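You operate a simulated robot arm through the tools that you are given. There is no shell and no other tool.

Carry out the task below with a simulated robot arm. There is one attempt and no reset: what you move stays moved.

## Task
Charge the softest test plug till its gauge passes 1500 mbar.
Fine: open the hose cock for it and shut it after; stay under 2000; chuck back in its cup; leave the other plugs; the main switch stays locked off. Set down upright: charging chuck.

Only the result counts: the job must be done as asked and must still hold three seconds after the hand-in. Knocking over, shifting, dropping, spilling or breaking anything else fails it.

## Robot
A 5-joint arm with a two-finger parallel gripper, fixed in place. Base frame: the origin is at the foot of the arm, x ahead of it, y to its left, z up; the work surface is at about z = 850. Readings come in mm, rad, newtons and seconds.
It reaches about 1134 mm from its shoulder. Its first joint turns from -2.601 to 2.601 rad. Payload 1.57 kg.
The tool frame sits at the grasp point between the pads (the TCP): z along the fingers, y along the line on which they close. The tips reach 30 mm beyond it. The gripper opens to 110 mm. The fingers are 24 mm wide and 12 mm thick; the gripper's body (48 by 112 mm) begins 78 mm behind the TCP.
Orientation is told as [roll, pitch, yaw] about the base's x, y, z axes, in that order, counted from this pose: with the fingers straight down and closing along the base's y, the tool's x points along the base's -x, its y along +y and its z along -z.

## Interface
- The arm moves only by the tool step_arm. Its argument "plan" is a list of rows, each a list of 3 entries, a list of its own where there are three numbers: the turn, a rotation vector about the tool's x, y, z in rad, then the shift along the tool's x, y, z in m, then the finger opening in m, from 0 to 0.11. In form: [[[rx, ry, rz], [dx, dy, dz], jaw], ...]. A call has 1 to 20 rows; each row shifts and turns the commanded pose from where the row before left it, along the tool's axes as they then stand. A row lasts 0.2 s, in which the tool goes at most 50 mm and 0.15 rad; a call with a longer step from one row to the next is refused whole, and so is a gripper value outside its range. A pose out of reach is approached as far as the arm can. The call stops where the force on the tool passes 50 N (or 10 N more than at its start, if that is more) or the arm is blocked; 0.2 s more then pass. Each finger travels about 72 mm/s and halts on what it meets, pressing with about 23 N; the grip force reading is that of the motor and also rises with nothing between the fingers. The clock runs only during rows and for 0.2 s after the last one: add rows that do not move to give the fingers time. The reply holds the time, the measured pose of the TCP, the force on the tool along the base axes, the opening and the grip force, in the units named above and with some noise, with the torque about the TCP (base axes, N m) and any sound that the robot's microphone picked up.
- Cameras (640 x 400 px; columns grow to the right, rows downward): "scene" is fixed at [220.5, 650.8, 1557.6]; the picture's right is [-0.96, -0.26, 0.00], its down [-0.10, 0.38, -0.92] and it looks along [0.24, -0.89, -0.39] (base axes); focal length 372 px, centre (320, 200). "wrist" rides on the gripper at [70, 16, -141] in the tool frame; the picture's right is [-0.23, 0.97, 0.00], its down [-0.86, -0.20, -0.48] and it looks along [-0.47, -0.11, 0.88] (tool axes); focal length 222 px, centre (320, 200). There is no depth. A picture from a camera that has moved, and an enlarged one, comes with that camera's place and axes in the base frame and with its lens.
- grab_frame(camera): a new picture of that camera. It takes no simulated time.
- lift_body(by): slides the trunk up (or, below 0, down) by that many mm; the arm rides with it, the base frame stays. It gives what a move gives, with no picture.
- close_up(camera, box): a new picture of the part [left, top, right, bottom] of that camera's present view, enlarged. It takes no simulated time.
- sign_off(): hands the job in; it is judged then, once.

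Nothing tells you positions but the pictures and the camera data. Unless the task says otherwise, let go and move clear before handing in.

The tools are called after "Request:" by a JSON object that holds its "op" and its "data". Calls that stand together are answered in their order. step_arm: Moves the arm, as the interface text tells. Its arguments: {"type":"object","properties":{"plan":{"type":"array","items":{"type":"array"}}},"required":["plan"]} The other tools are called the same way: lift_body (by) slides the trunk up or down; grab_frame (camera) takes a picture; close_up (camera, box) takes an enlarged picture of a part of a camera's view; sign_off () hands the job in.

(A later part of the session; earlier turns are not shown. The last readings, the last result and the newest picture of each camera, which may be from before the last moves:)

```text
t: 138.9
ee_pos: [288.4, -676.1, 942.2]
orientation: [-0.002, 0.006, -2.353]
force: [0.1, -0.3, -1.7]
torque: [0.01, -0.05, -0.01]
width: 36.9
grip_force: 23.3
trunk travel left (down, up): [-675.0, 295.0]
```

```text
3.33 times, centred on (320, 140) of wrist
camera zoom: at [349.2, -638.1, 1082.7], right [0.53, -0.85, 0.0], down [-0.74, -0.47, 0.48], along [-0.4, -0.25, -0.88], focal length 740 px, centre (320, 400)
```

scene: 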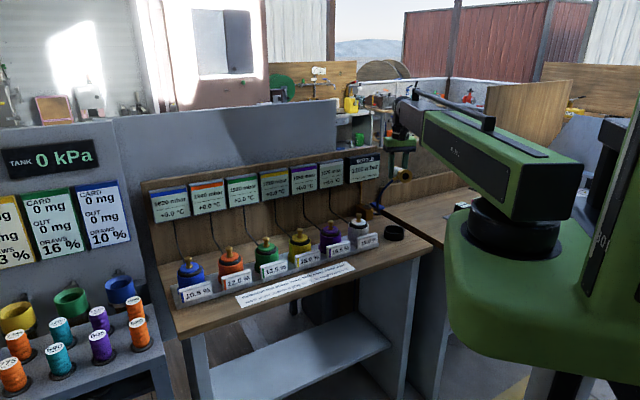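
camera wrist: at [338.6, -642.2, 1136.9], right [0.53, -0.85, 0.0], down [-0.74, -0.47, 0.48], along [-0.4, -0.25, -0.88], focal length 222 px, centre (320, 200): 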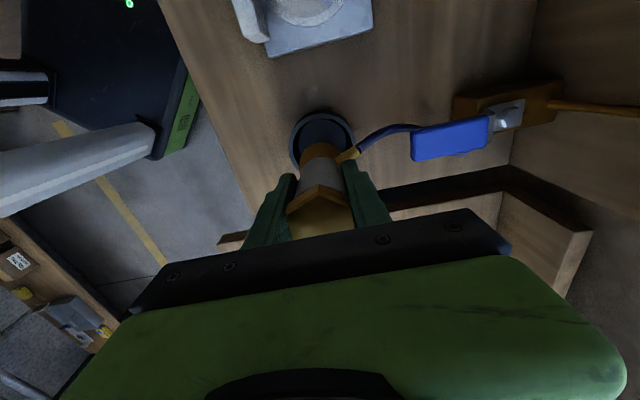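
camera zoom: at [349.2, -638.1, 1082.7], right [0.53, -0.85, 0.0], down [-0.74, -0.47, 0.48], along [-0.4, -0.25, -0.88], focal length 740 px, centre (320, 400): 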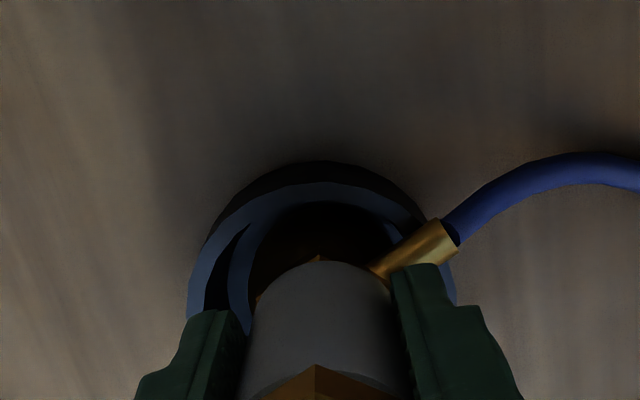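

The bell is inside the cup, only a few millimetres from fully seated with a slight lean. I'll lower back to light contact and release gently.

Request:
{"op": "lift_body", "data": {"by": -1.5}}

Request:
{"op": "step_arm", "data": {"plan": [[[0, 0, 0], [0, 0, 0], 0.0358], [[0, 0, 0], [0, 0, 0], 0.0358], [[0, 0, 0], [0, 0, 0], 0.0362], [[0, 0, 0], [0, 0, 0], 0.0362]]}}

Request:
{"op": "close_up", "data": {"camera": "scene", "box": [385, 190, 425, 245]}}

```text
t: 139.4
ee_pos: [288.9, -675.2, 939.9]
orientation: [-0.002, 0.003, -2.355]
force: [0.0, 0.3, -2.5]
torque: [0.0, 0.0, -0.04]
width: 36.7
grip_force: 23.2
trunk travel left (down, up): [-674.0, 296.0]
```

```text
t: 140.4
ee_pos: [289.1, -675.0, 939.7]
orientation: [-0.001, 0.002, -2.353]
force: [0.1, 0.3, -2.9]
torque: [0.01, -0.04, 0.03]
width: 36.6
grip_force: 22.9
trunk travel left (down, up): [-674.0, 296.0]
```

```text
7.27 times, centred on (405, 218) of scene
camera zoom: at [220.5, 650.8, 1557.6], right [-0.96, -0.26, 0.0], down [-0.1, 0.38, -0.92], along [0.24, -0.89, -0.39], focal length 2709 px, centre (-298, 73)
```

zoom: 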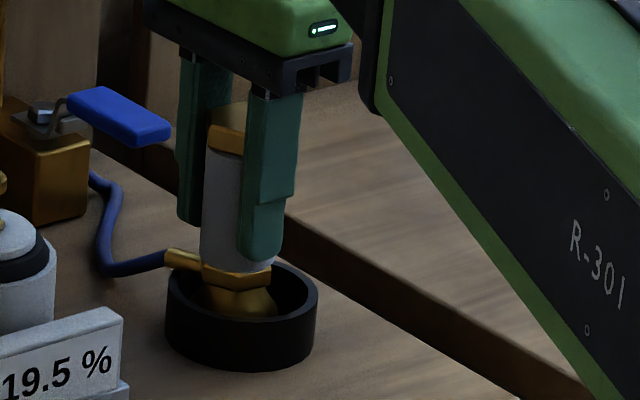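

Request:
{"op": "lift_body", "data": {"by": -2}}

Request:
{"op": "step_arm", "data": {"plan": [[[0, 0, 0], [0, 0, 0], 0.0366], [[0, 0, 0], [0, 0, 0], 0.037], [[0, 0, 0], [0, 0, 0], 0.0375], [[0, 0, 0], [0, 0, 0], 0.0375]]}}

Request:
{"op": "close_up", "data": {"camera": "scene", "box": [385, 190, 425, 245]}}

```text
t: 141.0
ee_pos: [288.8, -675.8, 939.6]
orientation: [0.001, 0.004, -2.353]
force: [3.1, -5.6, 20.5]
torque: [-0.68, -0.8, -0.11]
width: 36.8
grip_force: 22.7
trunk travel left (down, up): [-672.0, 298.0]
```

```text
t: 142.0
ee_pos: [288.1, -675.7, 938.5]
orientation: [-0.002, 0.003, -2.354]
force: [-0.2, -0.1, -0.1]
torque: [-0.08, -0.05, 0.0]
width: 38.2
grip_force: 0.2
trunk travel left (down, up): [-672.0, 298.0]
```

```text
7.27 times, centred on (405, 218) of scene
camera zoom: at [220.5, 650.8, 1557.6], right [-0.96, -0.26, 0.0], down [-0.1, 0.38, -0.92], along [0.24, -0.89, -0.39], focal length 2709 px, centre (-298, 73)
```

zoom: 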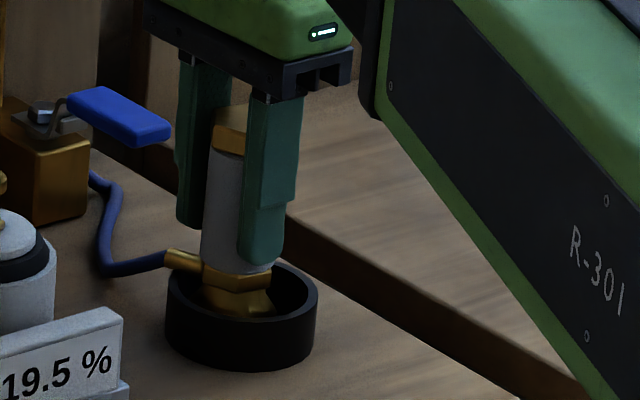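

Request:
{"op": "step_arm", "data": {"plan": [[[0, 0, 0], [0, 0, 0], 0.04], [[0, 0, 0], [0, 0, 0], 0.043], [[0, 0, 0], [0, 0, 0], 0.047], [[0, 0, 0], [0, 0, 0], 0.047]]}}

Request:
{"op": "close_up", "data": {"camera": "scene", "box": [385, 190, 425, 245]}}

Request:
{"op": "close_up", "data": {"camera": "wrist", "box": [260, 80, 380, 220]}}

```text
t: 143.0
ee_pos: [288.8, -676.1, 938.6]
orientation: [-0.002, 0.003, -2.352]
force: [-0.5, 0.1, 0.4]
torque: [-0.02, -0.03, 0.01]
width: 46.8
grip_force: 0.1
trunk travel left (down, up): [-672.0, 298.0]
```

```text
7.27 times, centred on (405, 218) of scene
camera zoom: at [220.5, 650.8, 1557.6], right [-0.96, -0.26, 0.0], down [-0.1, 0.38, -0.92], along [0.24, -0.89, -0.39], focal length 2709 px, centre (-298, 73)
```

zoom: 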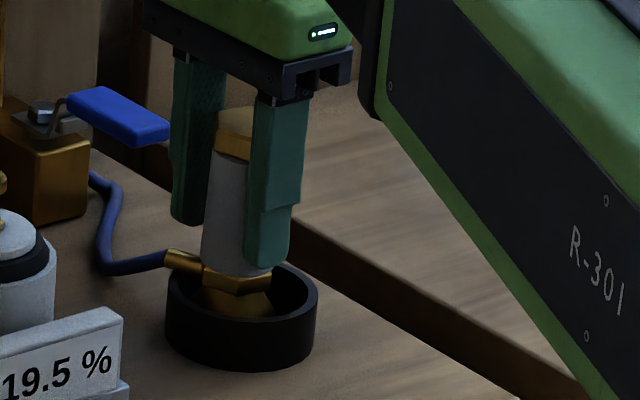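

```text
2.86 times, centred on (320, 150) of wrist
camera zoom: at [349.2, -638.0, 1079.6], right [0.53, -0.85, 0.0], down [-0.74, -0.47, 0.48], along [-0.4, -0.25, -0.88], focal length 635 px, centre (320, 343)
```

zoom: 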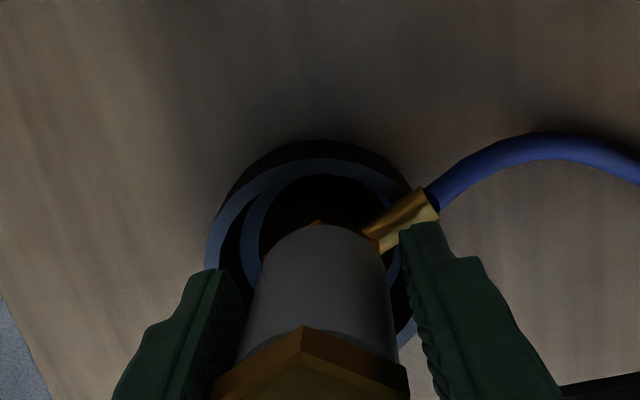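

Request:
{"op": "step_arm", "data": {"plan": [[[0, 0, 0], [0, 0, 0], 0.052], [[0, 0, 0], [0, 0, 0], 0.058], [[0, 0, 0], [0, 0, 0], 0.065], [[0, 0, 0], [0, 0, 0], 0.07], [[0, 0, 0], [0, 0, 0], 0.07]]}}

Request:
{"op": "close_up", "data": {"camera": "wrist", "box": [260, 80, 380, 220]}}

Request:
{"op": "close_up", "data": {"camera": "scene", "box": [385, 190, 425, 245]}}

```text
t: 144.2
ee_pos: [288.7, -675.4, 938.2]
orientation: [-0.003, 0.004, -2.352]
force: [0.1, 0.0, -0.4]
torque: [0.02, -0.03, 0.02]
width: 70.1
grip_force: 0.1
trunk travel left (down, up): [-672.0, 298.0]
```

```text
2.86 times, centred on (320, 150) of wrist
camera zoom: at [349.2, -638.0, 1079.6], right [0.53, -0.85, 0.0], down [-0.74, -0.47, 0.48], along [-0.4, -0.25, -0.88], focal length 635 px, centre (320, 343)
```

zoom: 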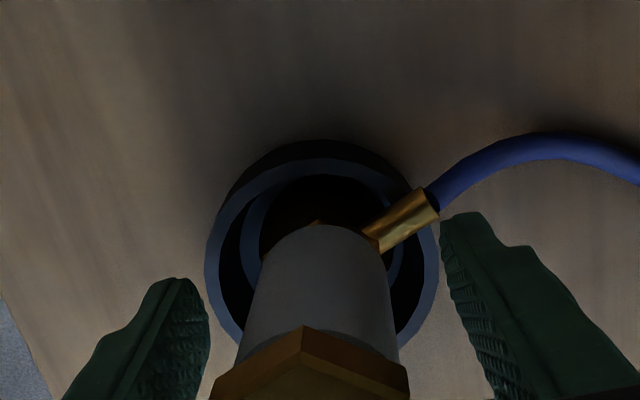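

```text
7.27 times, centred on (405, 218) of scene
camera zoom: at [220.5, 650.8, 1557.6], right [-0.96, -0.26, 0.0], down [-0.1, 0.38, -0.92], along [0.24, -0.89, -0.39], focal length 2709 px, centre (-298, 73)
```

zoom: 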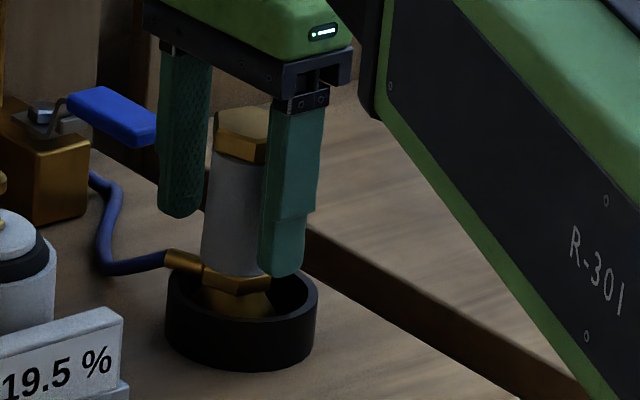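

It stands free. Raising the gripper to check from above.

Request:
{"op": "lift_body", "data": {"by": 120}}

Request:
{"op": "close_up", "data": {"camera": "wrist", "box": [260, 80, 380, 200]}}

Request:
{"op": "close_up", "data": {"camera": "scene", "box": [345, 170, 435, 250]}}

```text
t: 145.7
ee_pos: [288.1, -675.8, 1058.8]
orientation: [-0.002, 0.003, -2.353]
force: [0.3, 0.6, -0.1]
torque: [-0.02, 0.01, 0.03]
width: 69.9
grip_force: 0.1
trunk travel left (down, up): [-792.0, 178.0]
```

```text
3.33 times, centred on (320, 140) of wrist
camera zoom: at [349.1, -638.1, 1199.5], right [0.53, -0.85, 0.0], down [-0.74, -0.47, 0.48], along [-0.4, -0.25, -0.88], focal length 740 px, centre (320, 400)
```

zoom: 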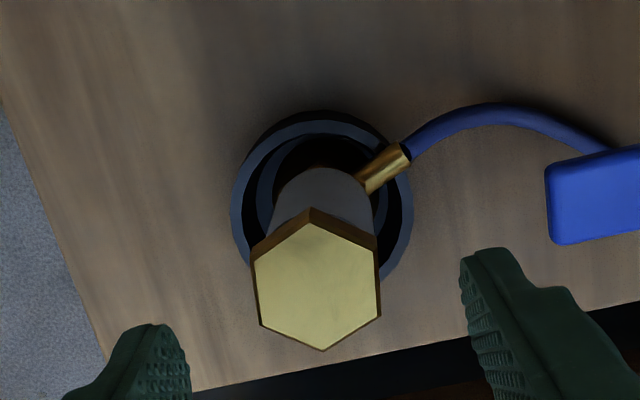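

```text
5.00 times, centred on (390, 210) of scene
camera zoom: at [220.5, 650.8, 1557.6], right [-0.96, -0.26, 0.0], down [-0.1, 0.38, -0.92], along [0.24, -0.89, -0.39], focal length 1862 px, centre (-30, 150)
```

zoom: 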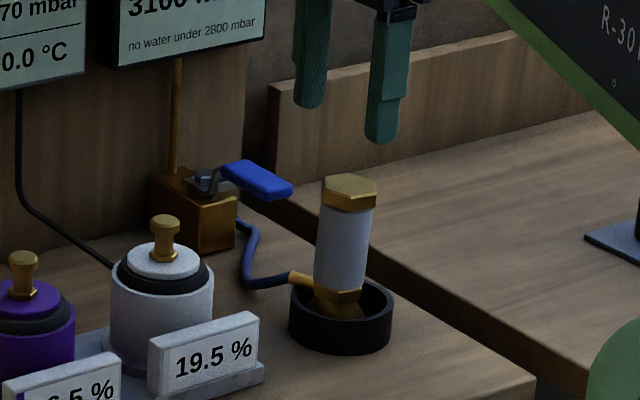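

The chuck is back in its cup, upright and seated; the cup hasn't moved. Next the cock: I'll rotate the tool back, close the fingers and move to the left side of the handle so I can push it toward the hose side.

Request:
{"op": "step_arm", "data": {"plan": [[[0, 0, -0.143], [0, 0, 0], 0.05], [[0, 0, -0.143], [0, 0, 0], 0.03], [[0, 0, -0.143], [0, 0, 0], 0.0], [[0, 0, -0.143], [0, 0, 0], 0.0], [[0, 0, -0.143], [0, 0, 0], 0.0], [[0, 0, -0.143], [0, 0, 0], 0.0], [[0, 0, -0.143], [0, 0, 0], 0.0], [[0, 0, -0.143], [0, 0, 0], 0.0], [[0, 0, -0.143], [0, 0, 0], 0.0], [[0, 0, -0.143], [0, 0, 0], 0.0], [[0, 0, -0.138], [0, 0, 0], 0.0], [[0, 0, 0], [-0.033, 0.012, 0], 0.0], [[0, 0, 0], [-0.033, 0.012, 0], 0.0], [[0, 0, 0], [-0.032, 0.012, 0], 0.0], [[0, 0, 0], [0, 0, 0], 0.0]]}}

Request:
{"op": "grab_frame", "data": {"camera": "wrist"}}

Request:
{"op": "close_up", "data": {"camera": "scene", "box": [345, 150, 435, 240]}}

```text
t: 148.9
ee_pos: [382.9, -720.6, 1058.8]
orientation: [0.004, 0.003, -0.784]
force: [-0.2, -0.3, 0.6]
torque: [-0.01, 0.01, -0.02]
width: 0.1
grip_force: 21.9
trunk travel left (down, up): [-792.0, 178.0]
```

```text
taken
camera wrist: at [345.2, -659.6, 1199.6], right [0.85, 0.53, 0.0], down [0.46, -0.75, 0.48], along [0.25, -0.4, -0.88], focal length 222 px, centre (320, 200)
```

wrist: 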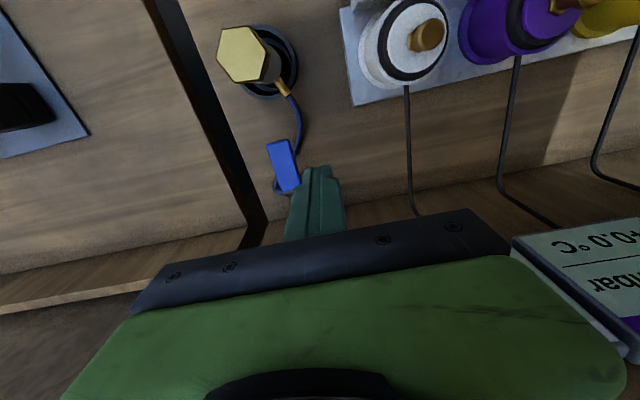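

```text
4.44 times, centred on (390, 195) of scene
camera zoom: at [220.5, 650.8, 1557.6], right [-0.96, -0.26, 0.0], down [-0.1, 0.38, -0.92], along [0.24, -0.89, -0.39], focal length 1655 px, centre (9, 222)
```

zoom: 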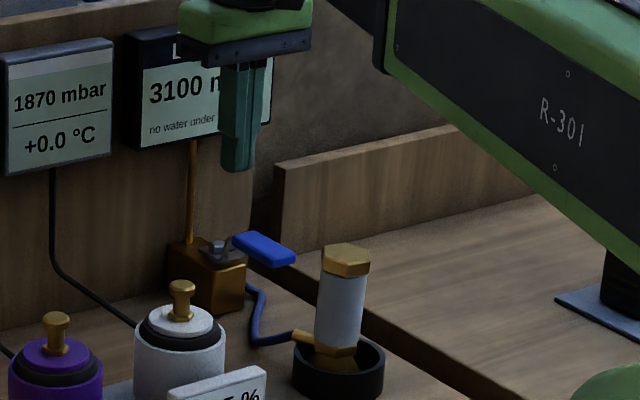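

The closed fingers are left of the handle's front end. Lowering so the tips are level with the handle.

Request:
{"op": "lift_body", "data": {"by": -101}}

Request:
{"op": "close_up", "data": {"camera": "wrist", "box": [220, 80, 400, 230]}}

Request:
{"op": "close_up", "data": {"camera": "scene", "box": [345, 150, 435, 240]}}

```text
t: 150.2
ee_pos: [383.4, -720.4, 958.0]
orientation: [0.003, 0.002, -0.783]
force: [0.5, -0.4, 0.1]
torque: [-0.02, 0.0, 0.02]
width: 0.0
grip_force: 21.6
trunk travel left (down, up): [-691.0, 279.0]
```

```text
2.67 times, centred on (310, 155) of wrist
camera zoom: at [345.2, -659.6, 1098.6], right [0.85, 0.53, 0.0], down [0.46, -0.75, 0.48], along [0.25, -0.4, -0.88], focal length 592 px, centre (347, 320)
```

zoom: 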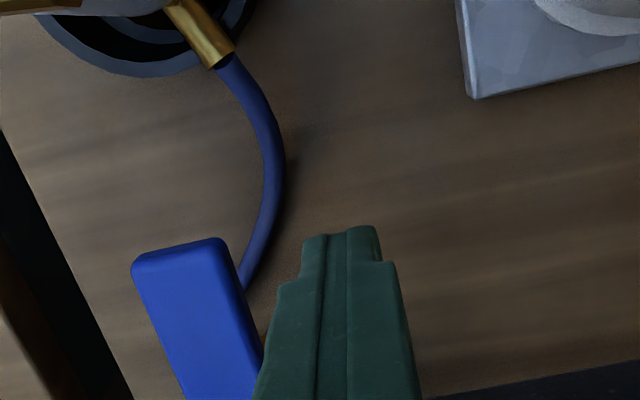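

```text
4.44 times, centred on (390, 195) of scene
camera zoom: at [220.5, 650.8, 1557.6], right [-0.96, -0.26, 0.0], down [-0.1, 0.38, -0.92], along [0.24, -0.89, -0.39], focal length 1655 px, centre (9, 222)
```

zoom: 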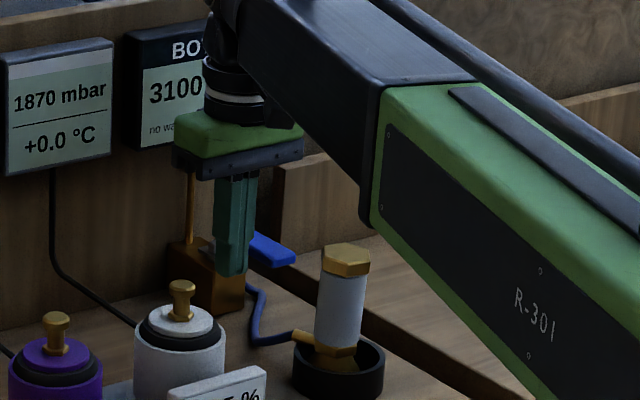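

Pushing the handle gently toward the hose side, checking the force.

Request:
{"op": "step_arm", "data": {"plan": [[[0, 0, 0], [0.0008, -0.0072, 0], 0.0], [[0, 0, 0], [0.0008, -0.0072, 0], 0.0], [[0, 0, 0], [0.0008, -0.0072, 0], 0.0], [[0, 0, 0], [0.0008, -0.0072, 0], 0.0], [[0, 0, 0], [0.0008, -0.0072, 0], 0.0]]}}

Request:
{"op": "close_up", "data": {"camera": "wrist", "box": [220, 80, 400, 230]}}

Request:
{"op": "close_up", "data": {"camera": "scene", "box": [345, 150, 435, 240]}}

```text
t: 151.4
ee_pos: [354.6, -742.7, 957.8]
orientation: [0.004, 0.002, -0.785]
force: [1.5, 1.7, -0.9]
torque: [0.06, -0.01, 0.01]
width: 0.0
grip_force: 21.3
trunk travel left (down, up): [-691.0, 279.0]
```

```text
2.67 times, centred on (310, 155) of wrist
camera zoom: at [317.1, -682.2, 1098.6], right [0.85, 0.53, 0.0], down [0.46, -0.75, 0.48], along [0.25, -0.4, -0.88], focal length 592 px, centre (347, 320)
```

zoom: 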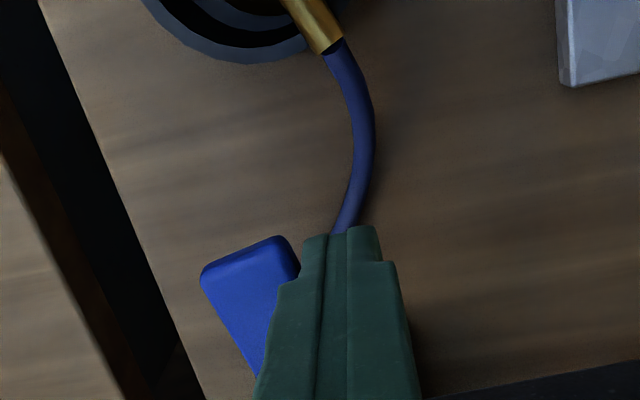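

```text
4.44 times, centred on (390, 195) of scene
camera zoom: at [220.5, 650.8, 1557.6], right [-0.96, -0.26, 0.0], down [-0.1, 0.38, -0.92], along [0.24, -0.89, -0.39], focal length 1655 px, centre (9, 222)
```

zoom: 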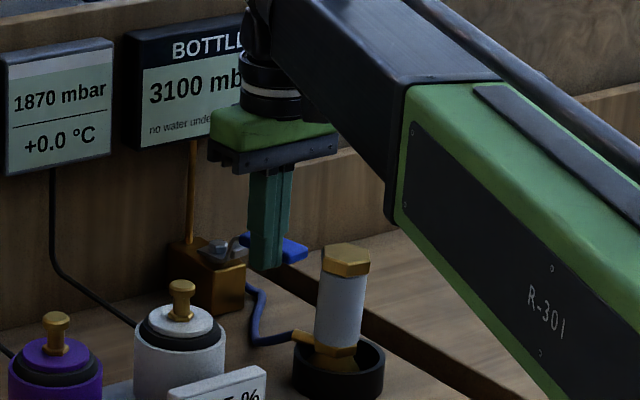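

The handle turns easily this way (about 2 N). Continuing along its arc.

Request:
{"op": "step_arm", "data": {"plan": [[[0, 0, 0], [-0.001, -0.007, 0], 0.0], [[0, 0, 0], [-0.001, -0.007, 0], 0.0], [[0, 0, 0], [-0.001, -0.007, 0], 0.0], [[0, 0, 0], [-0.001, -0.007, 0], 0.0], [[0, 0, 0], [-0.0031, -0.0069, 0], 0.0], [[0, 0, 0], [-0.0031, -0.0069, 0], 0.0], [[0, 0, 0], [-0.0031, -0.0069, 0], 0.0], [[0, 0, 0], [-0.0031, -0.0069, 0], 0.0]]}}

Request:
{"op": "close_up", "data": {"camera": "wrist", "box": [220, 80, 400, 230]}}

Request:
{"op": "close_up", "data": {"camera": "scene", "box": [345, 150, 435, 240]}}

```text
t: 153.2
ee_pos: [327.2, -794.6, 957.5]
orientation: [0.004, 0.003, -0.784]
force: [1.4, 0.9, 0.0]
torque: [0.04, -0.01, 0.01]
width: 0.0
grip_force: 21.4
trunk travel left (down, up): [-691.0, 279.0]
```

```text
2.67 times, centred on (310, 155) of wrist
camera zoom: at [289.4, -733.7, 1098.6], right [0.85, 0.53, 0.0], down [0.46, -0.75, 0.48], along [0.25, -0.4, -0.88], focal length 592 px, centre (347, 320)
```

zoom: 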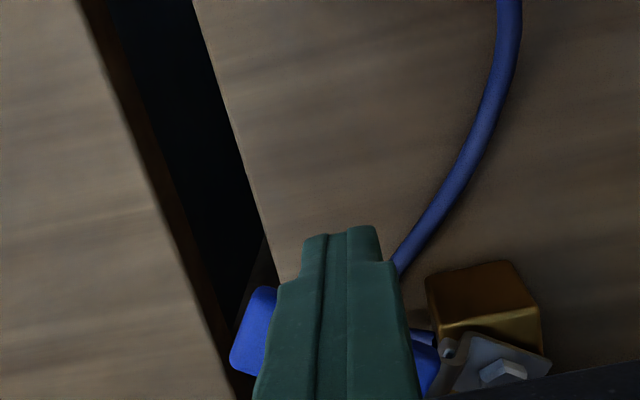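

```text
4.44 times, centred on (390, 195) of scene
camera zoom: at [220.5, 650.8, 1557.6], right [-0.96, -0.26, 0.0], down [-0.1, 0.38, -0.92], along [0.24, -0.89, -0.39], focal length 1655 px, centre (9, 222)
```

zoom: 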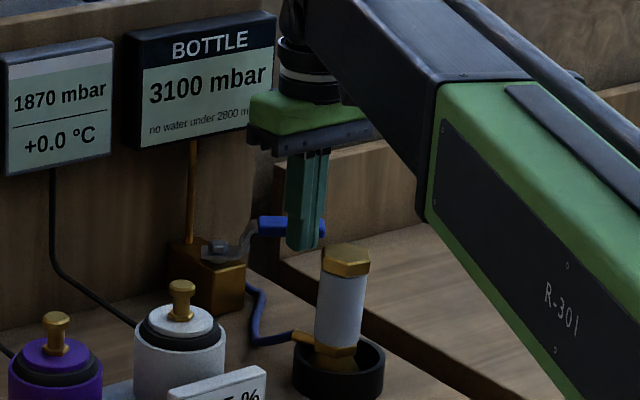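

The handle is at about 65°, bottle still 3100, no hiss. Continuing to the end of its travel.

Request:
{"op": "step_arm", "data": {"plan": [[[0, 0, 0], [-0.0073, -0.0049, 0], 0.0], [[0, 0, 0], [-0.0073, -0.0049, 0], 0.0], [[0, 0, 0], [-0.0073, -0.0049, 0], 0.0], [[0, 0, 0], [-0.0073, -0.0049, 0], 0.0], [[0, 0, 0], [-0.0073, -0.0049, 0], 0.0]]}}

Request:
{"op": "close_up", "data": {"camera": "wrist", "box": [220, 80, 400, 230]}}

Request:
{"op": "close_up", "data": {"camera": "scene", "box": [345, 150, 435, 240]}}

```text
t: 154.4
ee_pos: [336.4, -838.3, 956.5]
orientation: [0.003, 0.002, -0.786]
force: [0.2, 0.3, 0.3]
torque: [0.02, 0.0, -0.03]
width: 0.2
grip_force: 21.1
trunk travel left (down, up): [-691.0, 279.0]
```

```text
2.67 times, centred on (310, 155) of wrist
camera zoom: at [297.8, -776.8, 1098.4], right [0.85, 0.53, 0.0], down [0.46, -0.75, 0.48], along [0.25, -0.4, -0.88], focal length 592 px, centre (347, 320)
```

zoom: 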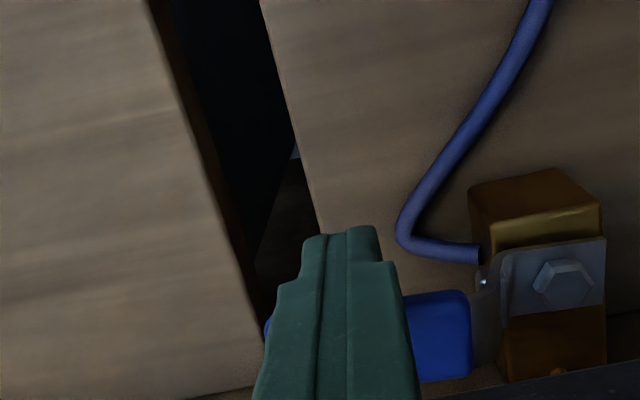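

```text
4.44 times, centred on (390, 195) of scene
camera zoom: at [220.5, 650.8, 1557.6], right [-0.96, -0.26, 0.0], down [-0.1, 0.38, -0.92], along [0.24, -0.89, -0.39], focal length 1655 px, centre (9, 222)
```

zoom: 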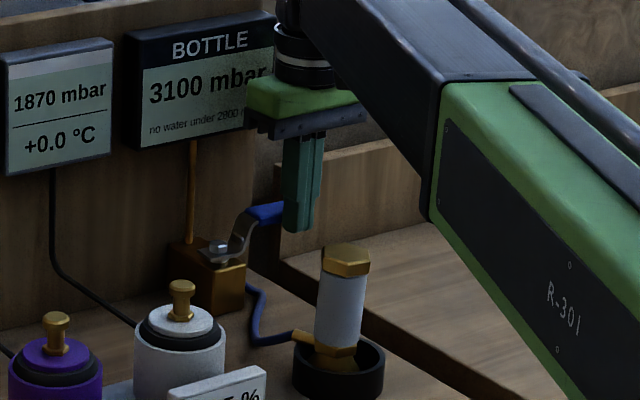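

Handle looks near 90°. A small extra push to confirm the end stop.

Request:
{"op": "step_arm", "data": {"plan": [[[0, 0, 0], [-0.003, 0, 0], 0.0], [[0, 0, 0], [-0.003, 0, 0], 0.0]]}}

Request:
{"op": "close_up", "data": {"camera": "wrist", "box": [220, 80, 400, 230]}}

```text
t: 155.0
ee_pos: [340.4, -842.0, 956.8]
orientation: [0.004, 0.001, -0.785]
force: [-2.0, 0.2, 0.6]
torque: [0.01, 0.03, 0.01]
width: 0.1
grip_force: 21.6
trunk travel left (down, up): [-691.0, 279.0]
```

```text
2.67 times, centred on (310, 155) of wrist
camera zoom: at [301.8, -780.8, 1098.6], right [0.85, 0.53, 0.0], down [0.46, -0.75, 0.48], along [0.25, -0.4, -0.88], focal length 592 px, centre (347, 320)
```

zoom: 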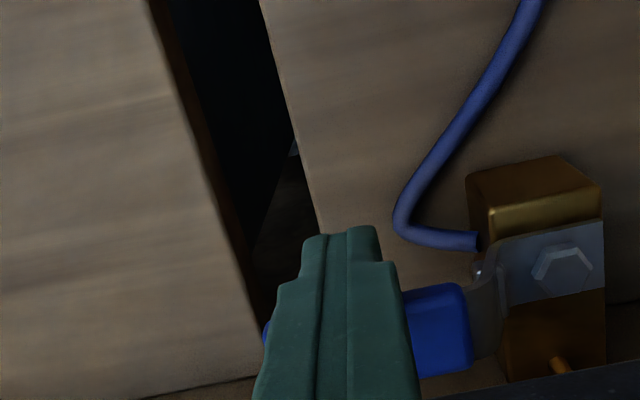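

Request:
{"op": "step_arm", "data": {"plan": [[[0, 0, 0], [-0.003, 0, 0], 0.0]]}}

Request:
{"op": "close_up", "data": {"camera": "scene", "box": [320, 130, 440, 240]}}

```text
t: 155.4
ee_pos: [340.3, -842.4, 957.0]
orientation: [0.004, 0.004, -0.786]
force: [-12.0, 15.8, -8.2]
torque: [0.32, 0.26, 0.11]
width: 0.0
grip_force: 21.4
trunk travel left (down, up): [-691.0, 279.0]
```

```text
3.64 times, centred on (380, 185) of scene
camera zoom: at [220.5, 650.8, 1557.6], right [-0.96, -0.26, 0.0], down [-0.1, 0.38, -0.92], along [0.24, -0.89, -0.39], focal length 1354 px, centre (102, 254)
```

zoom: 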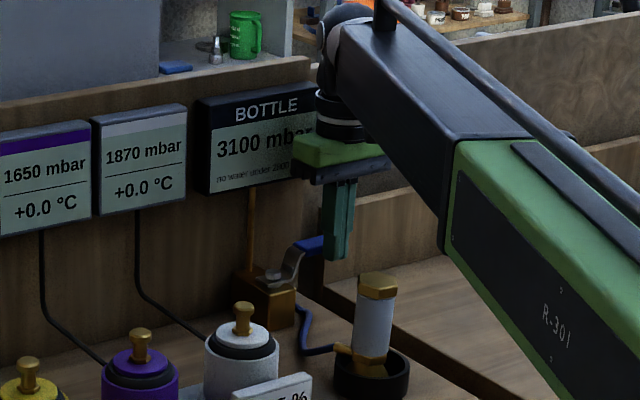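

The cock is fully open (firm stop), bottle steady at 3100 with no hiss. Backing off and going up, then over to the chuck.

Request:
{"op": "step_arm", "data": {"plan": [[[0, 0, 0], [0.008, 0, 0], 0.0], [[0, 0, 0], [0.012, 0, 0], 0.0], [[0, 0, 0], [0.01, 0, 0], 0.0]]}}

Request:
{"op": "lift_body", "data": {"by": 160}}

Request:
{"op": "step_arm", "data": {"plan": [[[0, 0, 0], [0.032, 0.016, 0], 0.03], [[0, 0, 0], [0.032, 0.016, 0], 0.06], [[0, 0, 0], [0.032, 0.016, 0], 0.07], [[0, 0, 0], [0.032, 0.016, 0], 0.07], [[0, 0, 0], [0, 0, 0], 0.07]]}}

Request:
{"op": "grab_frame", "data": {"camera": "wrist"}}

Request:
{"op": "close_up", "data": {"camera": "scene", "box": [320, 130, 440, 240]}}

```text
t: 156.2
ee_pos: [321.3, -822.3, 956.9]
orientation: [0.002, 0.002, -0.785]
force: [-0.5, 0.1, -0.2]
torque: [0.01, 0.0, 0.0]
width: 0.3
grip_force: 21.5
trunk travel left (down, up): [-691.0, 279.0]
```

```text
t: 158.0
ee_pos: [320.4, -821.0, 1118.2]
orientation: [0.003, 0.003, -0.784]
force: [0.0, -0.5, 0.3]
torque: [-0.01, -0.02, -0.01]
width: 0.1
grip_force: 21.4
trunk travel left (down, up): [-851.0, 119.0]
```

```text
t: 159.2
ee_pos: [274.7, -685.7, 1117.3]
orientation: [0.004, 0.002, -0.786]
force: [0.3, -0.1, 0.1]
torque: [0.04, 0.04, 0.0]
width: 69.8
grip_force: 0.2
trunk travel left (down, up): [-851.0, 119.0]
```

```text
taken
camera wrist: at [237.1, -625.4, 1258.3], right [0.85, 0.53, 0.0], down [0.46, -0.75, 0.48], along [0.25, -0.4, -0.88], focal length 222 px, centre (320, 200)
```

wrist: 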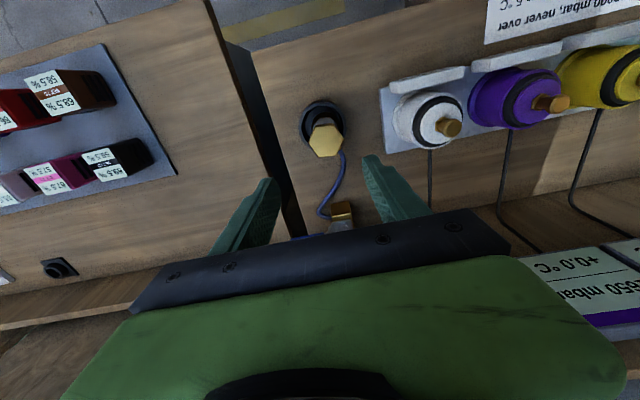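

```text
3.64 times, centred on (380, 185) of scene
camera zoom: at [220.5, 650.8, 1557.6], right [-0.96, -0.26, 0.0], down [-0.1, 0.38, -0.92], along [0.24, -0.89, -0.39], focal length 1354 px, centre (102, 254)
```

zoom: 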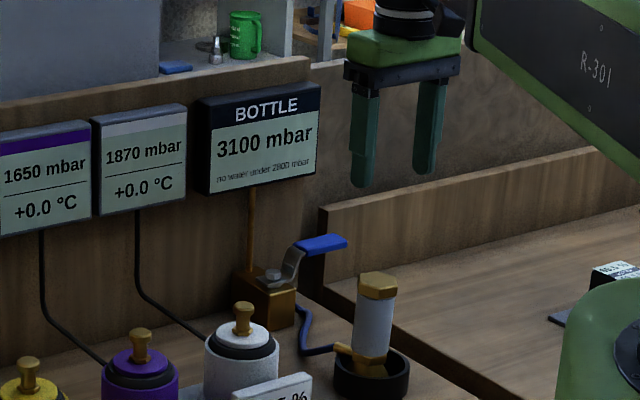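

Request:
{"op": "close_up", "data": {"camera": "wrist", "box": [280, 90, 370, 180]}}

```text
4.44 times, centred on (325, 135) of wrist
camera zoom: at [237.1, -625.4, 1258.3], right [0.85, 0.53, 0.0], down [0.46, -0.75, 0.48], along [0.25, -0.4, -0.88], focal length 987 px, centre (298, 489)
```

zoom: 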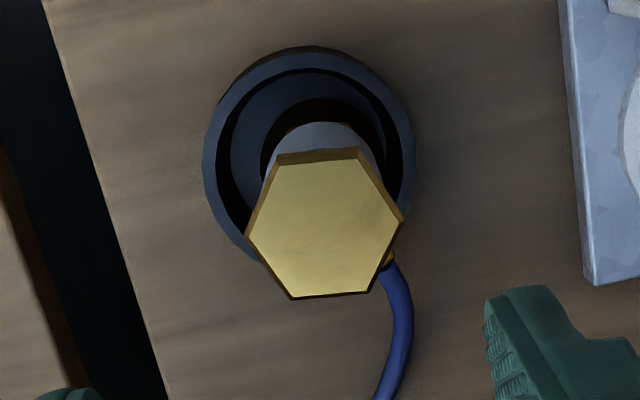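

Request:
{"op": "step_arm", "data": {"plan": [[[0, 0, 0], [0.0031, 0.0087, 0], 0.07], [[0, 0, 0], [0, 0, 0], 0.07]]}}

Request:
{"op": "lift_body", "data": {"by": -120}}

Request:
{"op": "grab_frame", "data": {"camera": "wrist"}}

```text
t: 159.8
ee_pos: [279.4, -676.9, 1118.3]
orientation: [0.004, 0.002, -0.785]
force: [0.7, -0.4, 0.7]
torque: [-0.02, 0.0, -0.06]
width: 69.9
grip_force: 0.0
trunk travel left (down, up): [-851.0, 119.0]
```

```text
t: 161.3
ee_pos: [279.6, -677.7, 997.1]
orientation: [0.004, 0.001, -0.786]
force: [0.3, -0.4, -0.5]
torque: [-0.02, 0.0, 0.0]
width: 70.1
grip_force: 0.0
trunk travel left (down, up): [-731.0, 239.0]
```

```text
taken
camera wrist: at [240.8, -617.1, 1138.6], right [0.85, 0.53, 0.0], down [0.46, -0.75, 0.48], along [0.25, -0.4, -0.88], focal length 222 px, centre (320, 200)
```

wrist: 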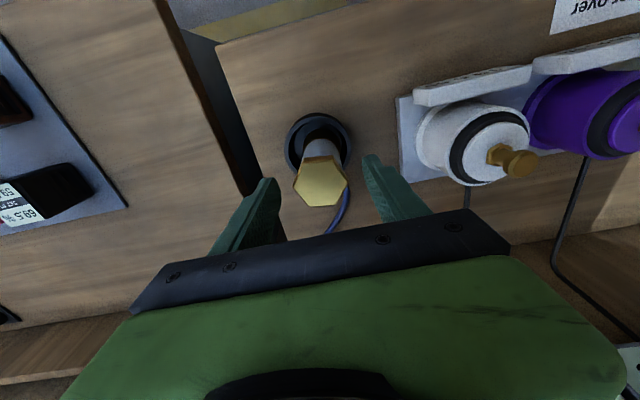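

The hex corners face the fingers, so I'll turn 30° to grip on its flats, away from the hose port, then lower and grip.

Request:
{"op": "step_arm", "data": {"plan": [[[0, 0, -0.131], [0, 0, 0], 0.07], [[0, 0, -0.131], [0, 0, 0], 0.07], [[0, 0, -0.131], [0, 0, 0], 0.07], [[0, 0, -0.131], [0, 0, 0], 0.07], [[0, 0, 0], [0, 0, 0], 0.07]]}}

Request:
{"op": "close_up", "data": {"camera": "wrist", "box": [260, 110, 380, 230]}}

```text
t: 162.5
ee_pos: [278.8, -676.6, 997.8]
orientation: [0.005, -0.001, -0.258]
force: [-0.4, 0.4, -0.1]
torque: [-0.05, -0.02, 0.02]
width: 69.9
grip_force: 0.1
trunk travel left (down, up): [-731.0, 239.0]
```

```text
3.33 times, centred on (320, 170) of wrist
camera zoom: at [215.3, -644.5, 1138.3], right [0.47, 0.88, 0.0], down [0.77, -0.41, 0.48], along [0.42, -0.22, -0.88], focal length 740 px, centre (320, 300)
```

zoom: 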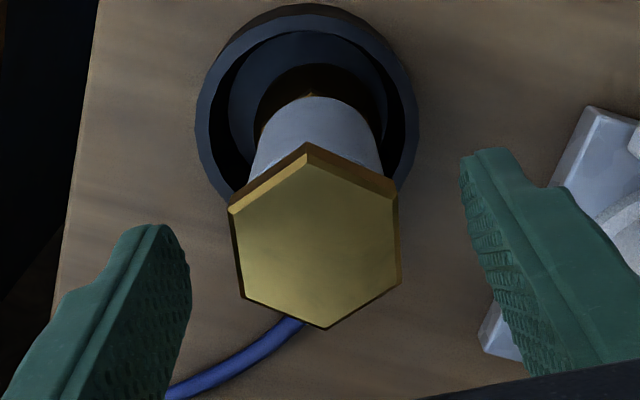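

Request:
{"op": "step_arm", "data": {"plan": [[[0, 0, 0.1], [0, 0, 0], 0.07], [[0, 0, 0.08], [0, 0, 0], 0.07], [[0, 0, 0], [0, 0, 0], 0.07]]}}

Request:
{"op": "close_up", "data": {"camera": "wrist", "box": [260, 110, 380, 230]}}

```text
t: 163.3
ee_pos: [280.1, -676.9, 996.9]
orientation: [0.003, -0.001, -0.442]
force: [-0.1, 0.4, 0.1]
torque: [-0.01, 0.01, -0.01]
width: 69.8
grip_force: 0.0
trunk travel left (down, up): [-731.0, 239.0]
```

```text
3.33 times, centred on (320, 170) of wrist
camera zoom: at [222.6, -633.1, 1138.4], right [0.62, 0.78, 0.0], down [0.69, -0.55, 0.48], along [0.38, -0.29, -0.88], focal length 740 px, centre (320, 300)
```

zoom: 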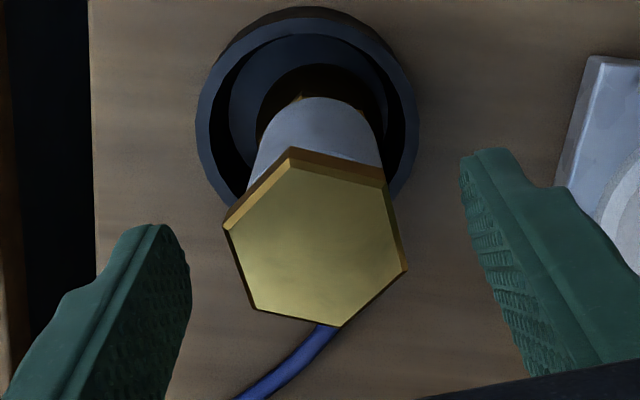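

Flats are aligned with the fingers now. Lowering and gripping.

Request:
{"op": "lift_body", "data": {"by": -60}}

Request:
{"op": "step_arm", "data": {"plan": [[[0, 0, 0], [0, 0, 0], 0.055], [[0, 0, 0], [0, 0, 0], 0.045], [[0, 0, 0], [0, 0, 0], 0.03], [[0, 0, 0], [0, 0, 0], 0.025], [[0, 0, 0], [0, 0, 0], 0.025], [[0, 0, 0], [0, 0, 0], 0.025]]}}

Request:
{"op": "lift_body", "data": {"by": 60}}

Request:
{"op": "close_up", "data": {"camera": "scene", "box": [350, 150, 440, 240]}}

Request:
{"op": "grab_frame", "data": {"camera": "wrist"}}

```text
t: 164.3
ee_pos: [278.3, -678.2, 936.4]
orientation: [0.002, -0.001, -0.439]
force: [0.2, 0.1, -0.2]
torque: [0.03, 0.01, -0.02]
width: 70.0
grip_force: 0.1
trunk travel left (down, up): [-671.0, 299.0]
```

```text
t: 165.7
ee_pos: [278.5, -677.5, 937.7]
orientation: [0.005, 0.0, -0.439]
force: [-0.9, -0.2, -0.2]
torque: [0.0, -0.04, -0.06]
width: 39.6
grip_force: 23.0
trunk travel left (down, up): [-671.0, 299.0]
```

```text
t: 166.7
ee_pos: [279.6, -677.9, 997.1]
orientation: [0.005, -0.002, -0.439]
force: [-0.7, 0.1, -2.3]
torque: [-0.01, 0.0, -0.02]
width: 39.4
grip_force: 22.5
trunk travel left (down, up): [-731.0, 239.0]
```

```text
4.44 times, centred on (395, 195) of scene
camera zoom: at [220.5, 650.8, 1557.6], right [-0.96, -0.26, 0.0], down [-0.1, 0.38, -0.92], along [0.24, -0.89, -0.39], focal length 1655 px, centre (-13, 222)
```

zoom: 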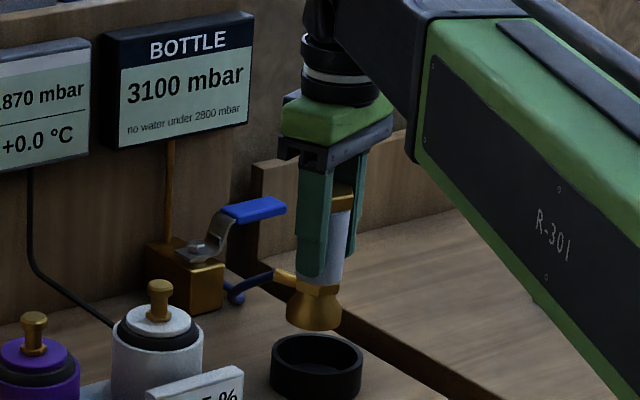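

```text
taken
camera wrist: at [222.7, -633.4, 1138.2], right [0.62, 0.78, 0.0], down [0.69, -0.55, 0.48], along [0.38, -0.29, -0.88], focal length 222 px, centre (320, 200)
```

wrist: 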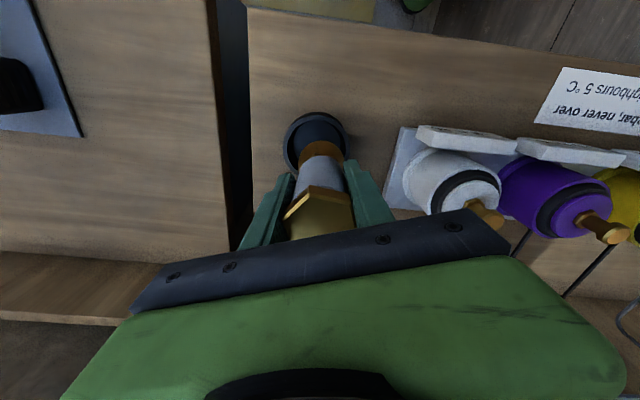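

Held firmly on the flats (39.4 mm), chuck vertical, bottle 3100. Raising, squaring the tool and carrying to the orange plug.

Request:
{"op": "lift_body", "data": {"by": 122}}

Request:
{"op": "step_arm", "data": {"plan": [[[0, 0, 0.115], [0, 0, 0], 0.025], [[0, 0, 0.115], [0, 0, 0], 0.025], [[0, 0, 0.116], [0, 0, 0], 0.025], [[0, 0, 0], [-0.0011, 0.0322, 0], 0.025], [[0, 0, 0], [-0.0011, 0.0322, 0], 0.025], [[0, 0, 0], [-0.0011, 0.0322, 0], 0.025], [[0, 0, 0], [-0.0011, 0.0322, 0], 0.025], [[0, 0, 0], [-0.0011, 0.0322, 0], 0.025], [[0, 0, 0], [-0.0011, 0.0322, 0], 0.025], [[0, 0, 0], [-0.0011, 0.0322, 0], 0.025], [[0, 0, 0], [-0.0011, 0.0322, 0], 0.025], [[0, 0, 0], [-0.0011, 0.0322, 0], 0.025], [[0, 0, 0], [-0.0011, 0.0322, 0], 0.025], [[0, 0, 0], [0, 0, 0], 0.025]]}}

Request:
{"op": "grab_frame", "data": {"camera": "scene"}}

```text
t: 168.2
ee_pos: [278.1, -678.0, 1120.1]
orientation: [0.005, 0.0, -0.439]
force: [-0.4, -0.3, -2.8]
torque: [0.06, -0.03, 0.04]
width: 39.8
grip_force: 22.8
trunk travel left (down, up): [-853.0, 117.0]
```

```text
t: 171.2
ee_pos: [515.0, -457.6, 1118.9]
orientation: [0.004, 0.0, -0.785]
force: [0.1, 0.1, -3.0]
torque: [0.01, 0.0, 0.0]
width: 39.5
grip_force: 23.4
trunk travel left (down, up): [-853.0, 117.0]
```

```text
taken
```

scene: 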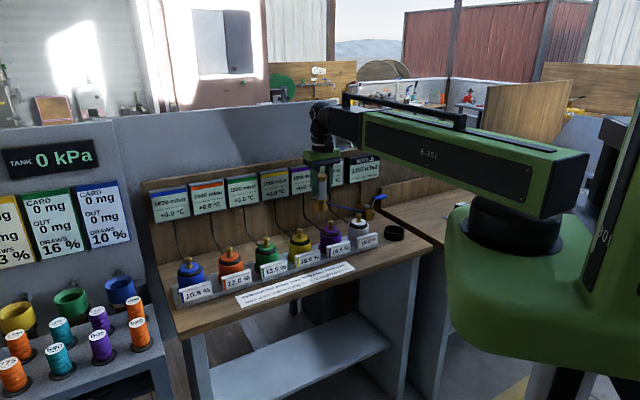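

Request:
{"op": "step_arm", "data": {"plan": [[[0, 0, 0], [-0.001, 0.0322, 0], 0.025], [[0, 0, 0], [-0.001, 0.0322, 0], 0.025], [[0, 0, 0], [-0.001, 0.0322, 0], 0.025], [[0, 0, 0], [-0.001, 0.0322, 0], 0.025], [[0, 0, 0], [-0.001, 0.0322, 0], 0.025], [[0, 0, 0], [-0.001, 0.0322, 0], 0.025], [[0, 0, 0], [-0.001, 0.0322, 0], 0.025], [[0, 0, 0], [-0.001, 0.0322, 0], 0.025], [[0, 0, 0], [-0.001, 0.0322, 0], 0.025], [[0, 0, 0], [-0.001, 0.0317, 0], 0.025], [[0, 0, 0], [0, 0, 0], 0.025], [[0, 0, 0], [0, 0, 0], 0.025]]}}

Request:
{"op": "lift_body", "data": {"by": -42}}

Request:
{"op": "close_up", "data": {"camera": "scene", "box": [205, 200, 269, 290]}}

Request:
{"op": "close_up", "data": {"camera": "scene", "box": [222, 228, 246, 264]}}

Request:
{"op": "close_up", "data": {"camera": "wrist", "box": [270, 90, 370, 220]}}

Request:
{"op": "close_up", "data": {"camera": "scene", "box": [320, 140, 420, 240]}}

```text
t: 173.8
ee_pos: [750.9, -237.9, 1119.8]
orientation: [0.003, 0.002, -0.786]
force: [0.5, 0.1, -3.6]
torque: [-0.01, 0.01, 0.0]
width: 39.5
grip_force: 23.3
trunk travel left (down, up): [-853.0, 117.0]
```

```text
t: 174.7
ee_pos: [750.5, -237.4, 1076.7]
orientation: [0.003, 0.001, -0.788]
force: [1.2, 0.1, -2.3]
torque: [0.03, -0.02, 0.01]
width: 39.8
grip_force: 22.9
trunk travel left (down, up): [-811.0, 159.0]
```

```text
4.44 times, centred on (237, 245) of scene
camera zoom: at [220.5, 650.8, 1557.6], right [-0.96, -0.26, 0.0], down [-0.1, 0.38, -0.92], along [0.24, -0.89, -0.39], focal length 1655 px, centre (689, 0)
```

zoom: 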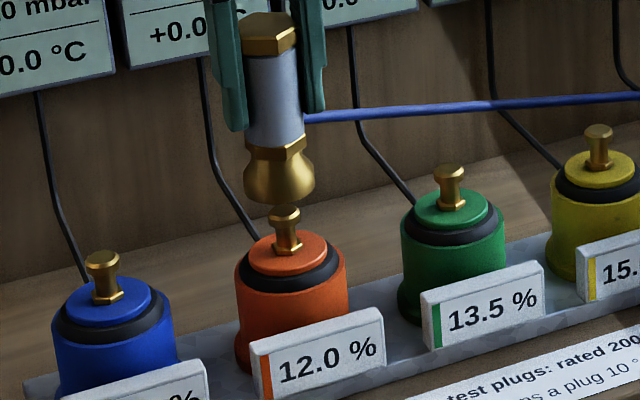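

```text
11.11 times, centred on (234, 246) of scene
camera zoom: at [220.5, 650.8, 1557.6], right [-0.96, -0.26, 0.0], down [-0.1, 0.38, -0.92], along [0.24, -0.89, -0.39], focal length 4138 px, centre (1276, -311)
```

zoom: 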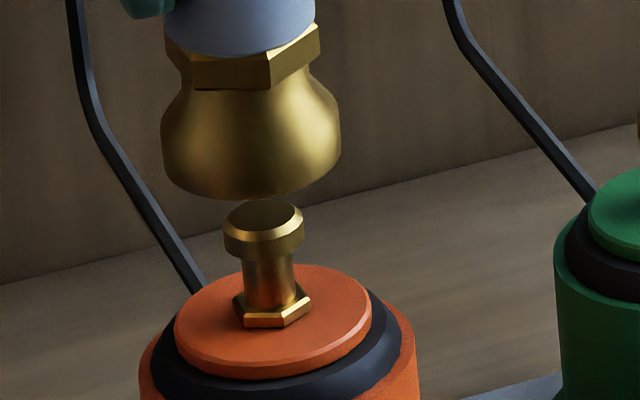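

```text
3.08 times, centred on (320, 155) of wrist
camera zoom: at [711.8, -177.8, 1218.4], right [0.85, 0.53, 0.0], down [0.46, -0.75, 0.48], along [0.25, -0.4, -0.88], focal length 684 px, centre (320, 338)
```

zoom: 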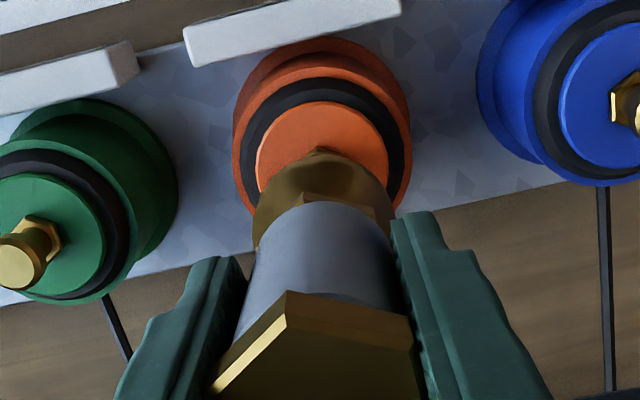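

```text
4.00 times, centred on (370, 190) of scene
camera zoom: at [220.5, 650.8, 1557.6], right [-0.96, -0.26, 0.0], down [-0.1, 0.38, -0.92], along [0.24, -0.89, -0.39], focal length 1490 px, centre (120, 240)
```

zoom: 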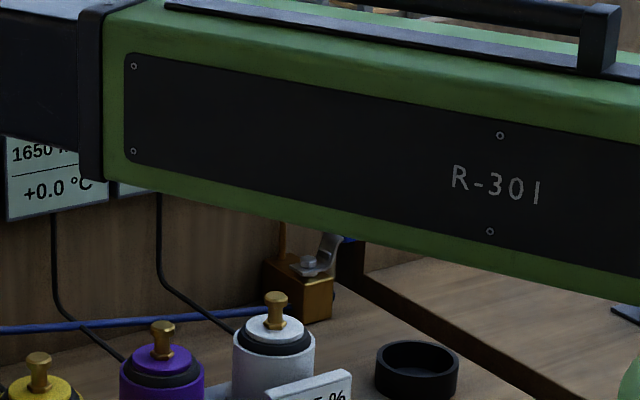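

Bell is aligned within ~2 mm; tiny correction and lowering onto the knob. The orange gauge's leading digits stay visible beside the gripper, so I'll watch it after each step.

Request:
{"op": "step_arm", "data": {"plan": [[[0, 0, 0], [0.0016, 0, 0], 0.025], [[0, 0, 0], [0, 0, 0], 0.025]]}}

Request:
{"op": "lift_body", "data": {"by": -16}}

Request:
{"op": "close_up", "data": {"camera": "scene", "box": [140, 160, 300, 260]}}

Request:
{"op": "close_up", "data": {"camera": "scene", "box": [218, 228, 250, 270]}}

```text
t: 175.3
ee_pos: [748.3, -237.0, 1077.5]
orientation: [0.003, 0.0, -0.787]
force: [-0.6, 0.7, -2.0]
torque: [0.03, 0.02, -0.05]
width: 39.6
grip_force: 23.1
trunk travel left (down, up): [-811.0, 159.0]
```

```text
t: 175.9
ee_pos: [749.4, -237.5, 1061.1]
orientation: [0.005, 0.001, -0.786]
force: [-0.8, 0.0, -0.7]
torque: [-0.01, 0.01, 0.0]
width: 39.7
grip_force: 23.3
trunk travel left (down, up): [-795.0, 175.0]
```

```text
4.00 times, centred on (220, 210) of scene
camera zoom: at [220.5, 650.8, 1557.6], right [-0.96, -0.26, 0.0], down [-0.1, 0.38, -0.92], along [0.24, -0.89, -0.39], focal length 1490 px, centre (720, 160)
```

zoom: 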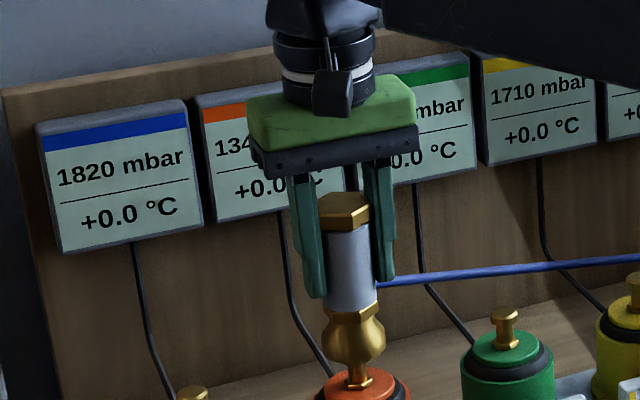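

```text
9.52 times, centred on (234, 249) of scene
camera zoom: at [220.5, 650.8, 1557.6], right [-0.96, -0.26, 0.0], down [-0.1, 0.38, -0.92], along [0.24, -0.89, -0.39], focal length 3547 px, centre (1139, -267)
```

zoom: 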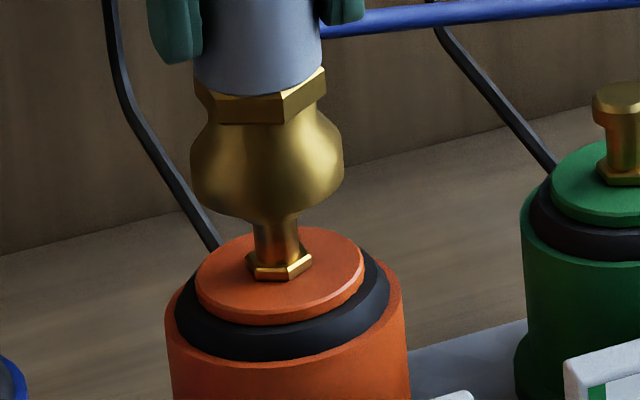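

Request:
{"op": "lift_body", "data": {"by": -4}}

Request:
{"op": "close_up", "data": {"camera": "scene", "box": [160, 170, 260, 240]}}

```text
t: 176.5
ee_pos: [748.7, -237.4, 1056.8]
orientation: [0.004, 0.002, -0.787]
force: [0.9, 1.1, 0.4]
torque: [0.07, -0.03, -0.02]
width: 39.5
grip_force: 23.0
trunk travel left (down, up): [-791.0, 179.0]
```

```text
5.71 times, centred on (210, 205) of scene
camera zoom: at [220.5, 650.8, 1557.6], right [-0.96, -0.26, 0.0], down [-0.1, 0.38, -0.92], along [0.24, -0.89, -0.39], focal length 2128 px, centre (949, 171)
```

zoom: 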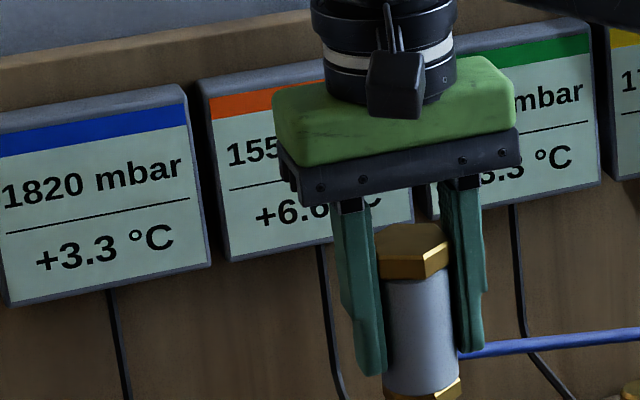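

It's already reading about 155x mbar — past 1500. Lifting off at once.

Request:
{"op": "lift_body", "data": {"by": 30}}

Request:
{"op": "close_up", "data": {"camera": "scene", "box": [140, 160, 300, 260]}}

Request:
{"op": "close_up", "data": {"camera": "scene", "box": [205, 200, 269, 290]}}

```text
t: 177.2
ee_pos: [749.2, -238.0, 1087.1]
orientation: [0.002, 0.001, -0.789]
force: [-0.1, 0.0, -2.3]
torque: [0.0, -0.01, 0.01]
width: 39.3
grip_force: 22.8
trunk travel left (down, up): [-821.0, 149.0]
```

```text
4.00 times, centred on (220, 210) of scene
camera zoom: at [220.5, 650.8, 1557.6], right [-0.96, -0.26, 0.0], down [-0.1, 0.38, -0.92], along [0.24, -0.89, -0.39], focal length 1490 px, centre (720, 160)
```

zoom: 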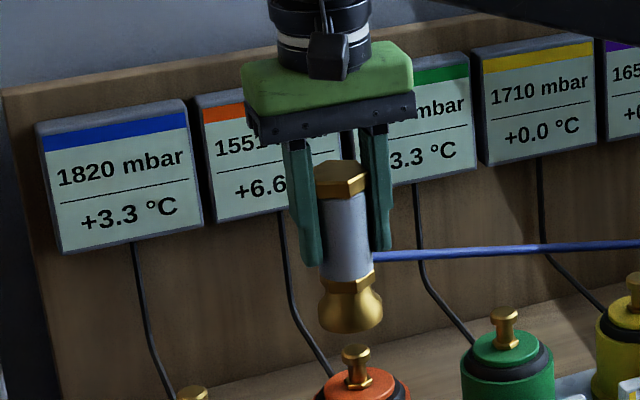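

```text
4.44 times, centred on (237, 245) of scene
camera zoom: at [220.5, 650.8, 1557.6], right [-0.96, -0.26, 0.0], down [-0.1, 0.38, -0.92], along [0.24, -0.89, -0.39], focal length 1655 px, centre (689, 0)
```

zoom: 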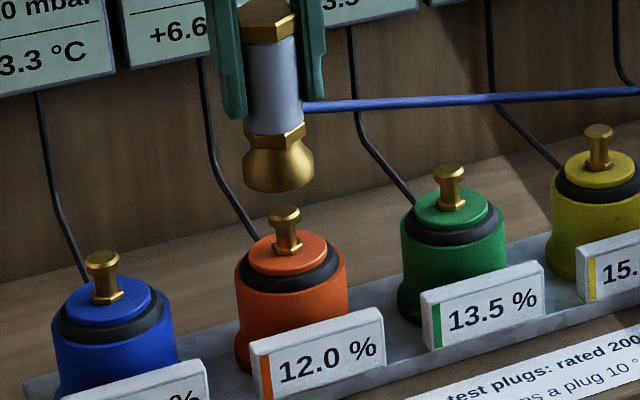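

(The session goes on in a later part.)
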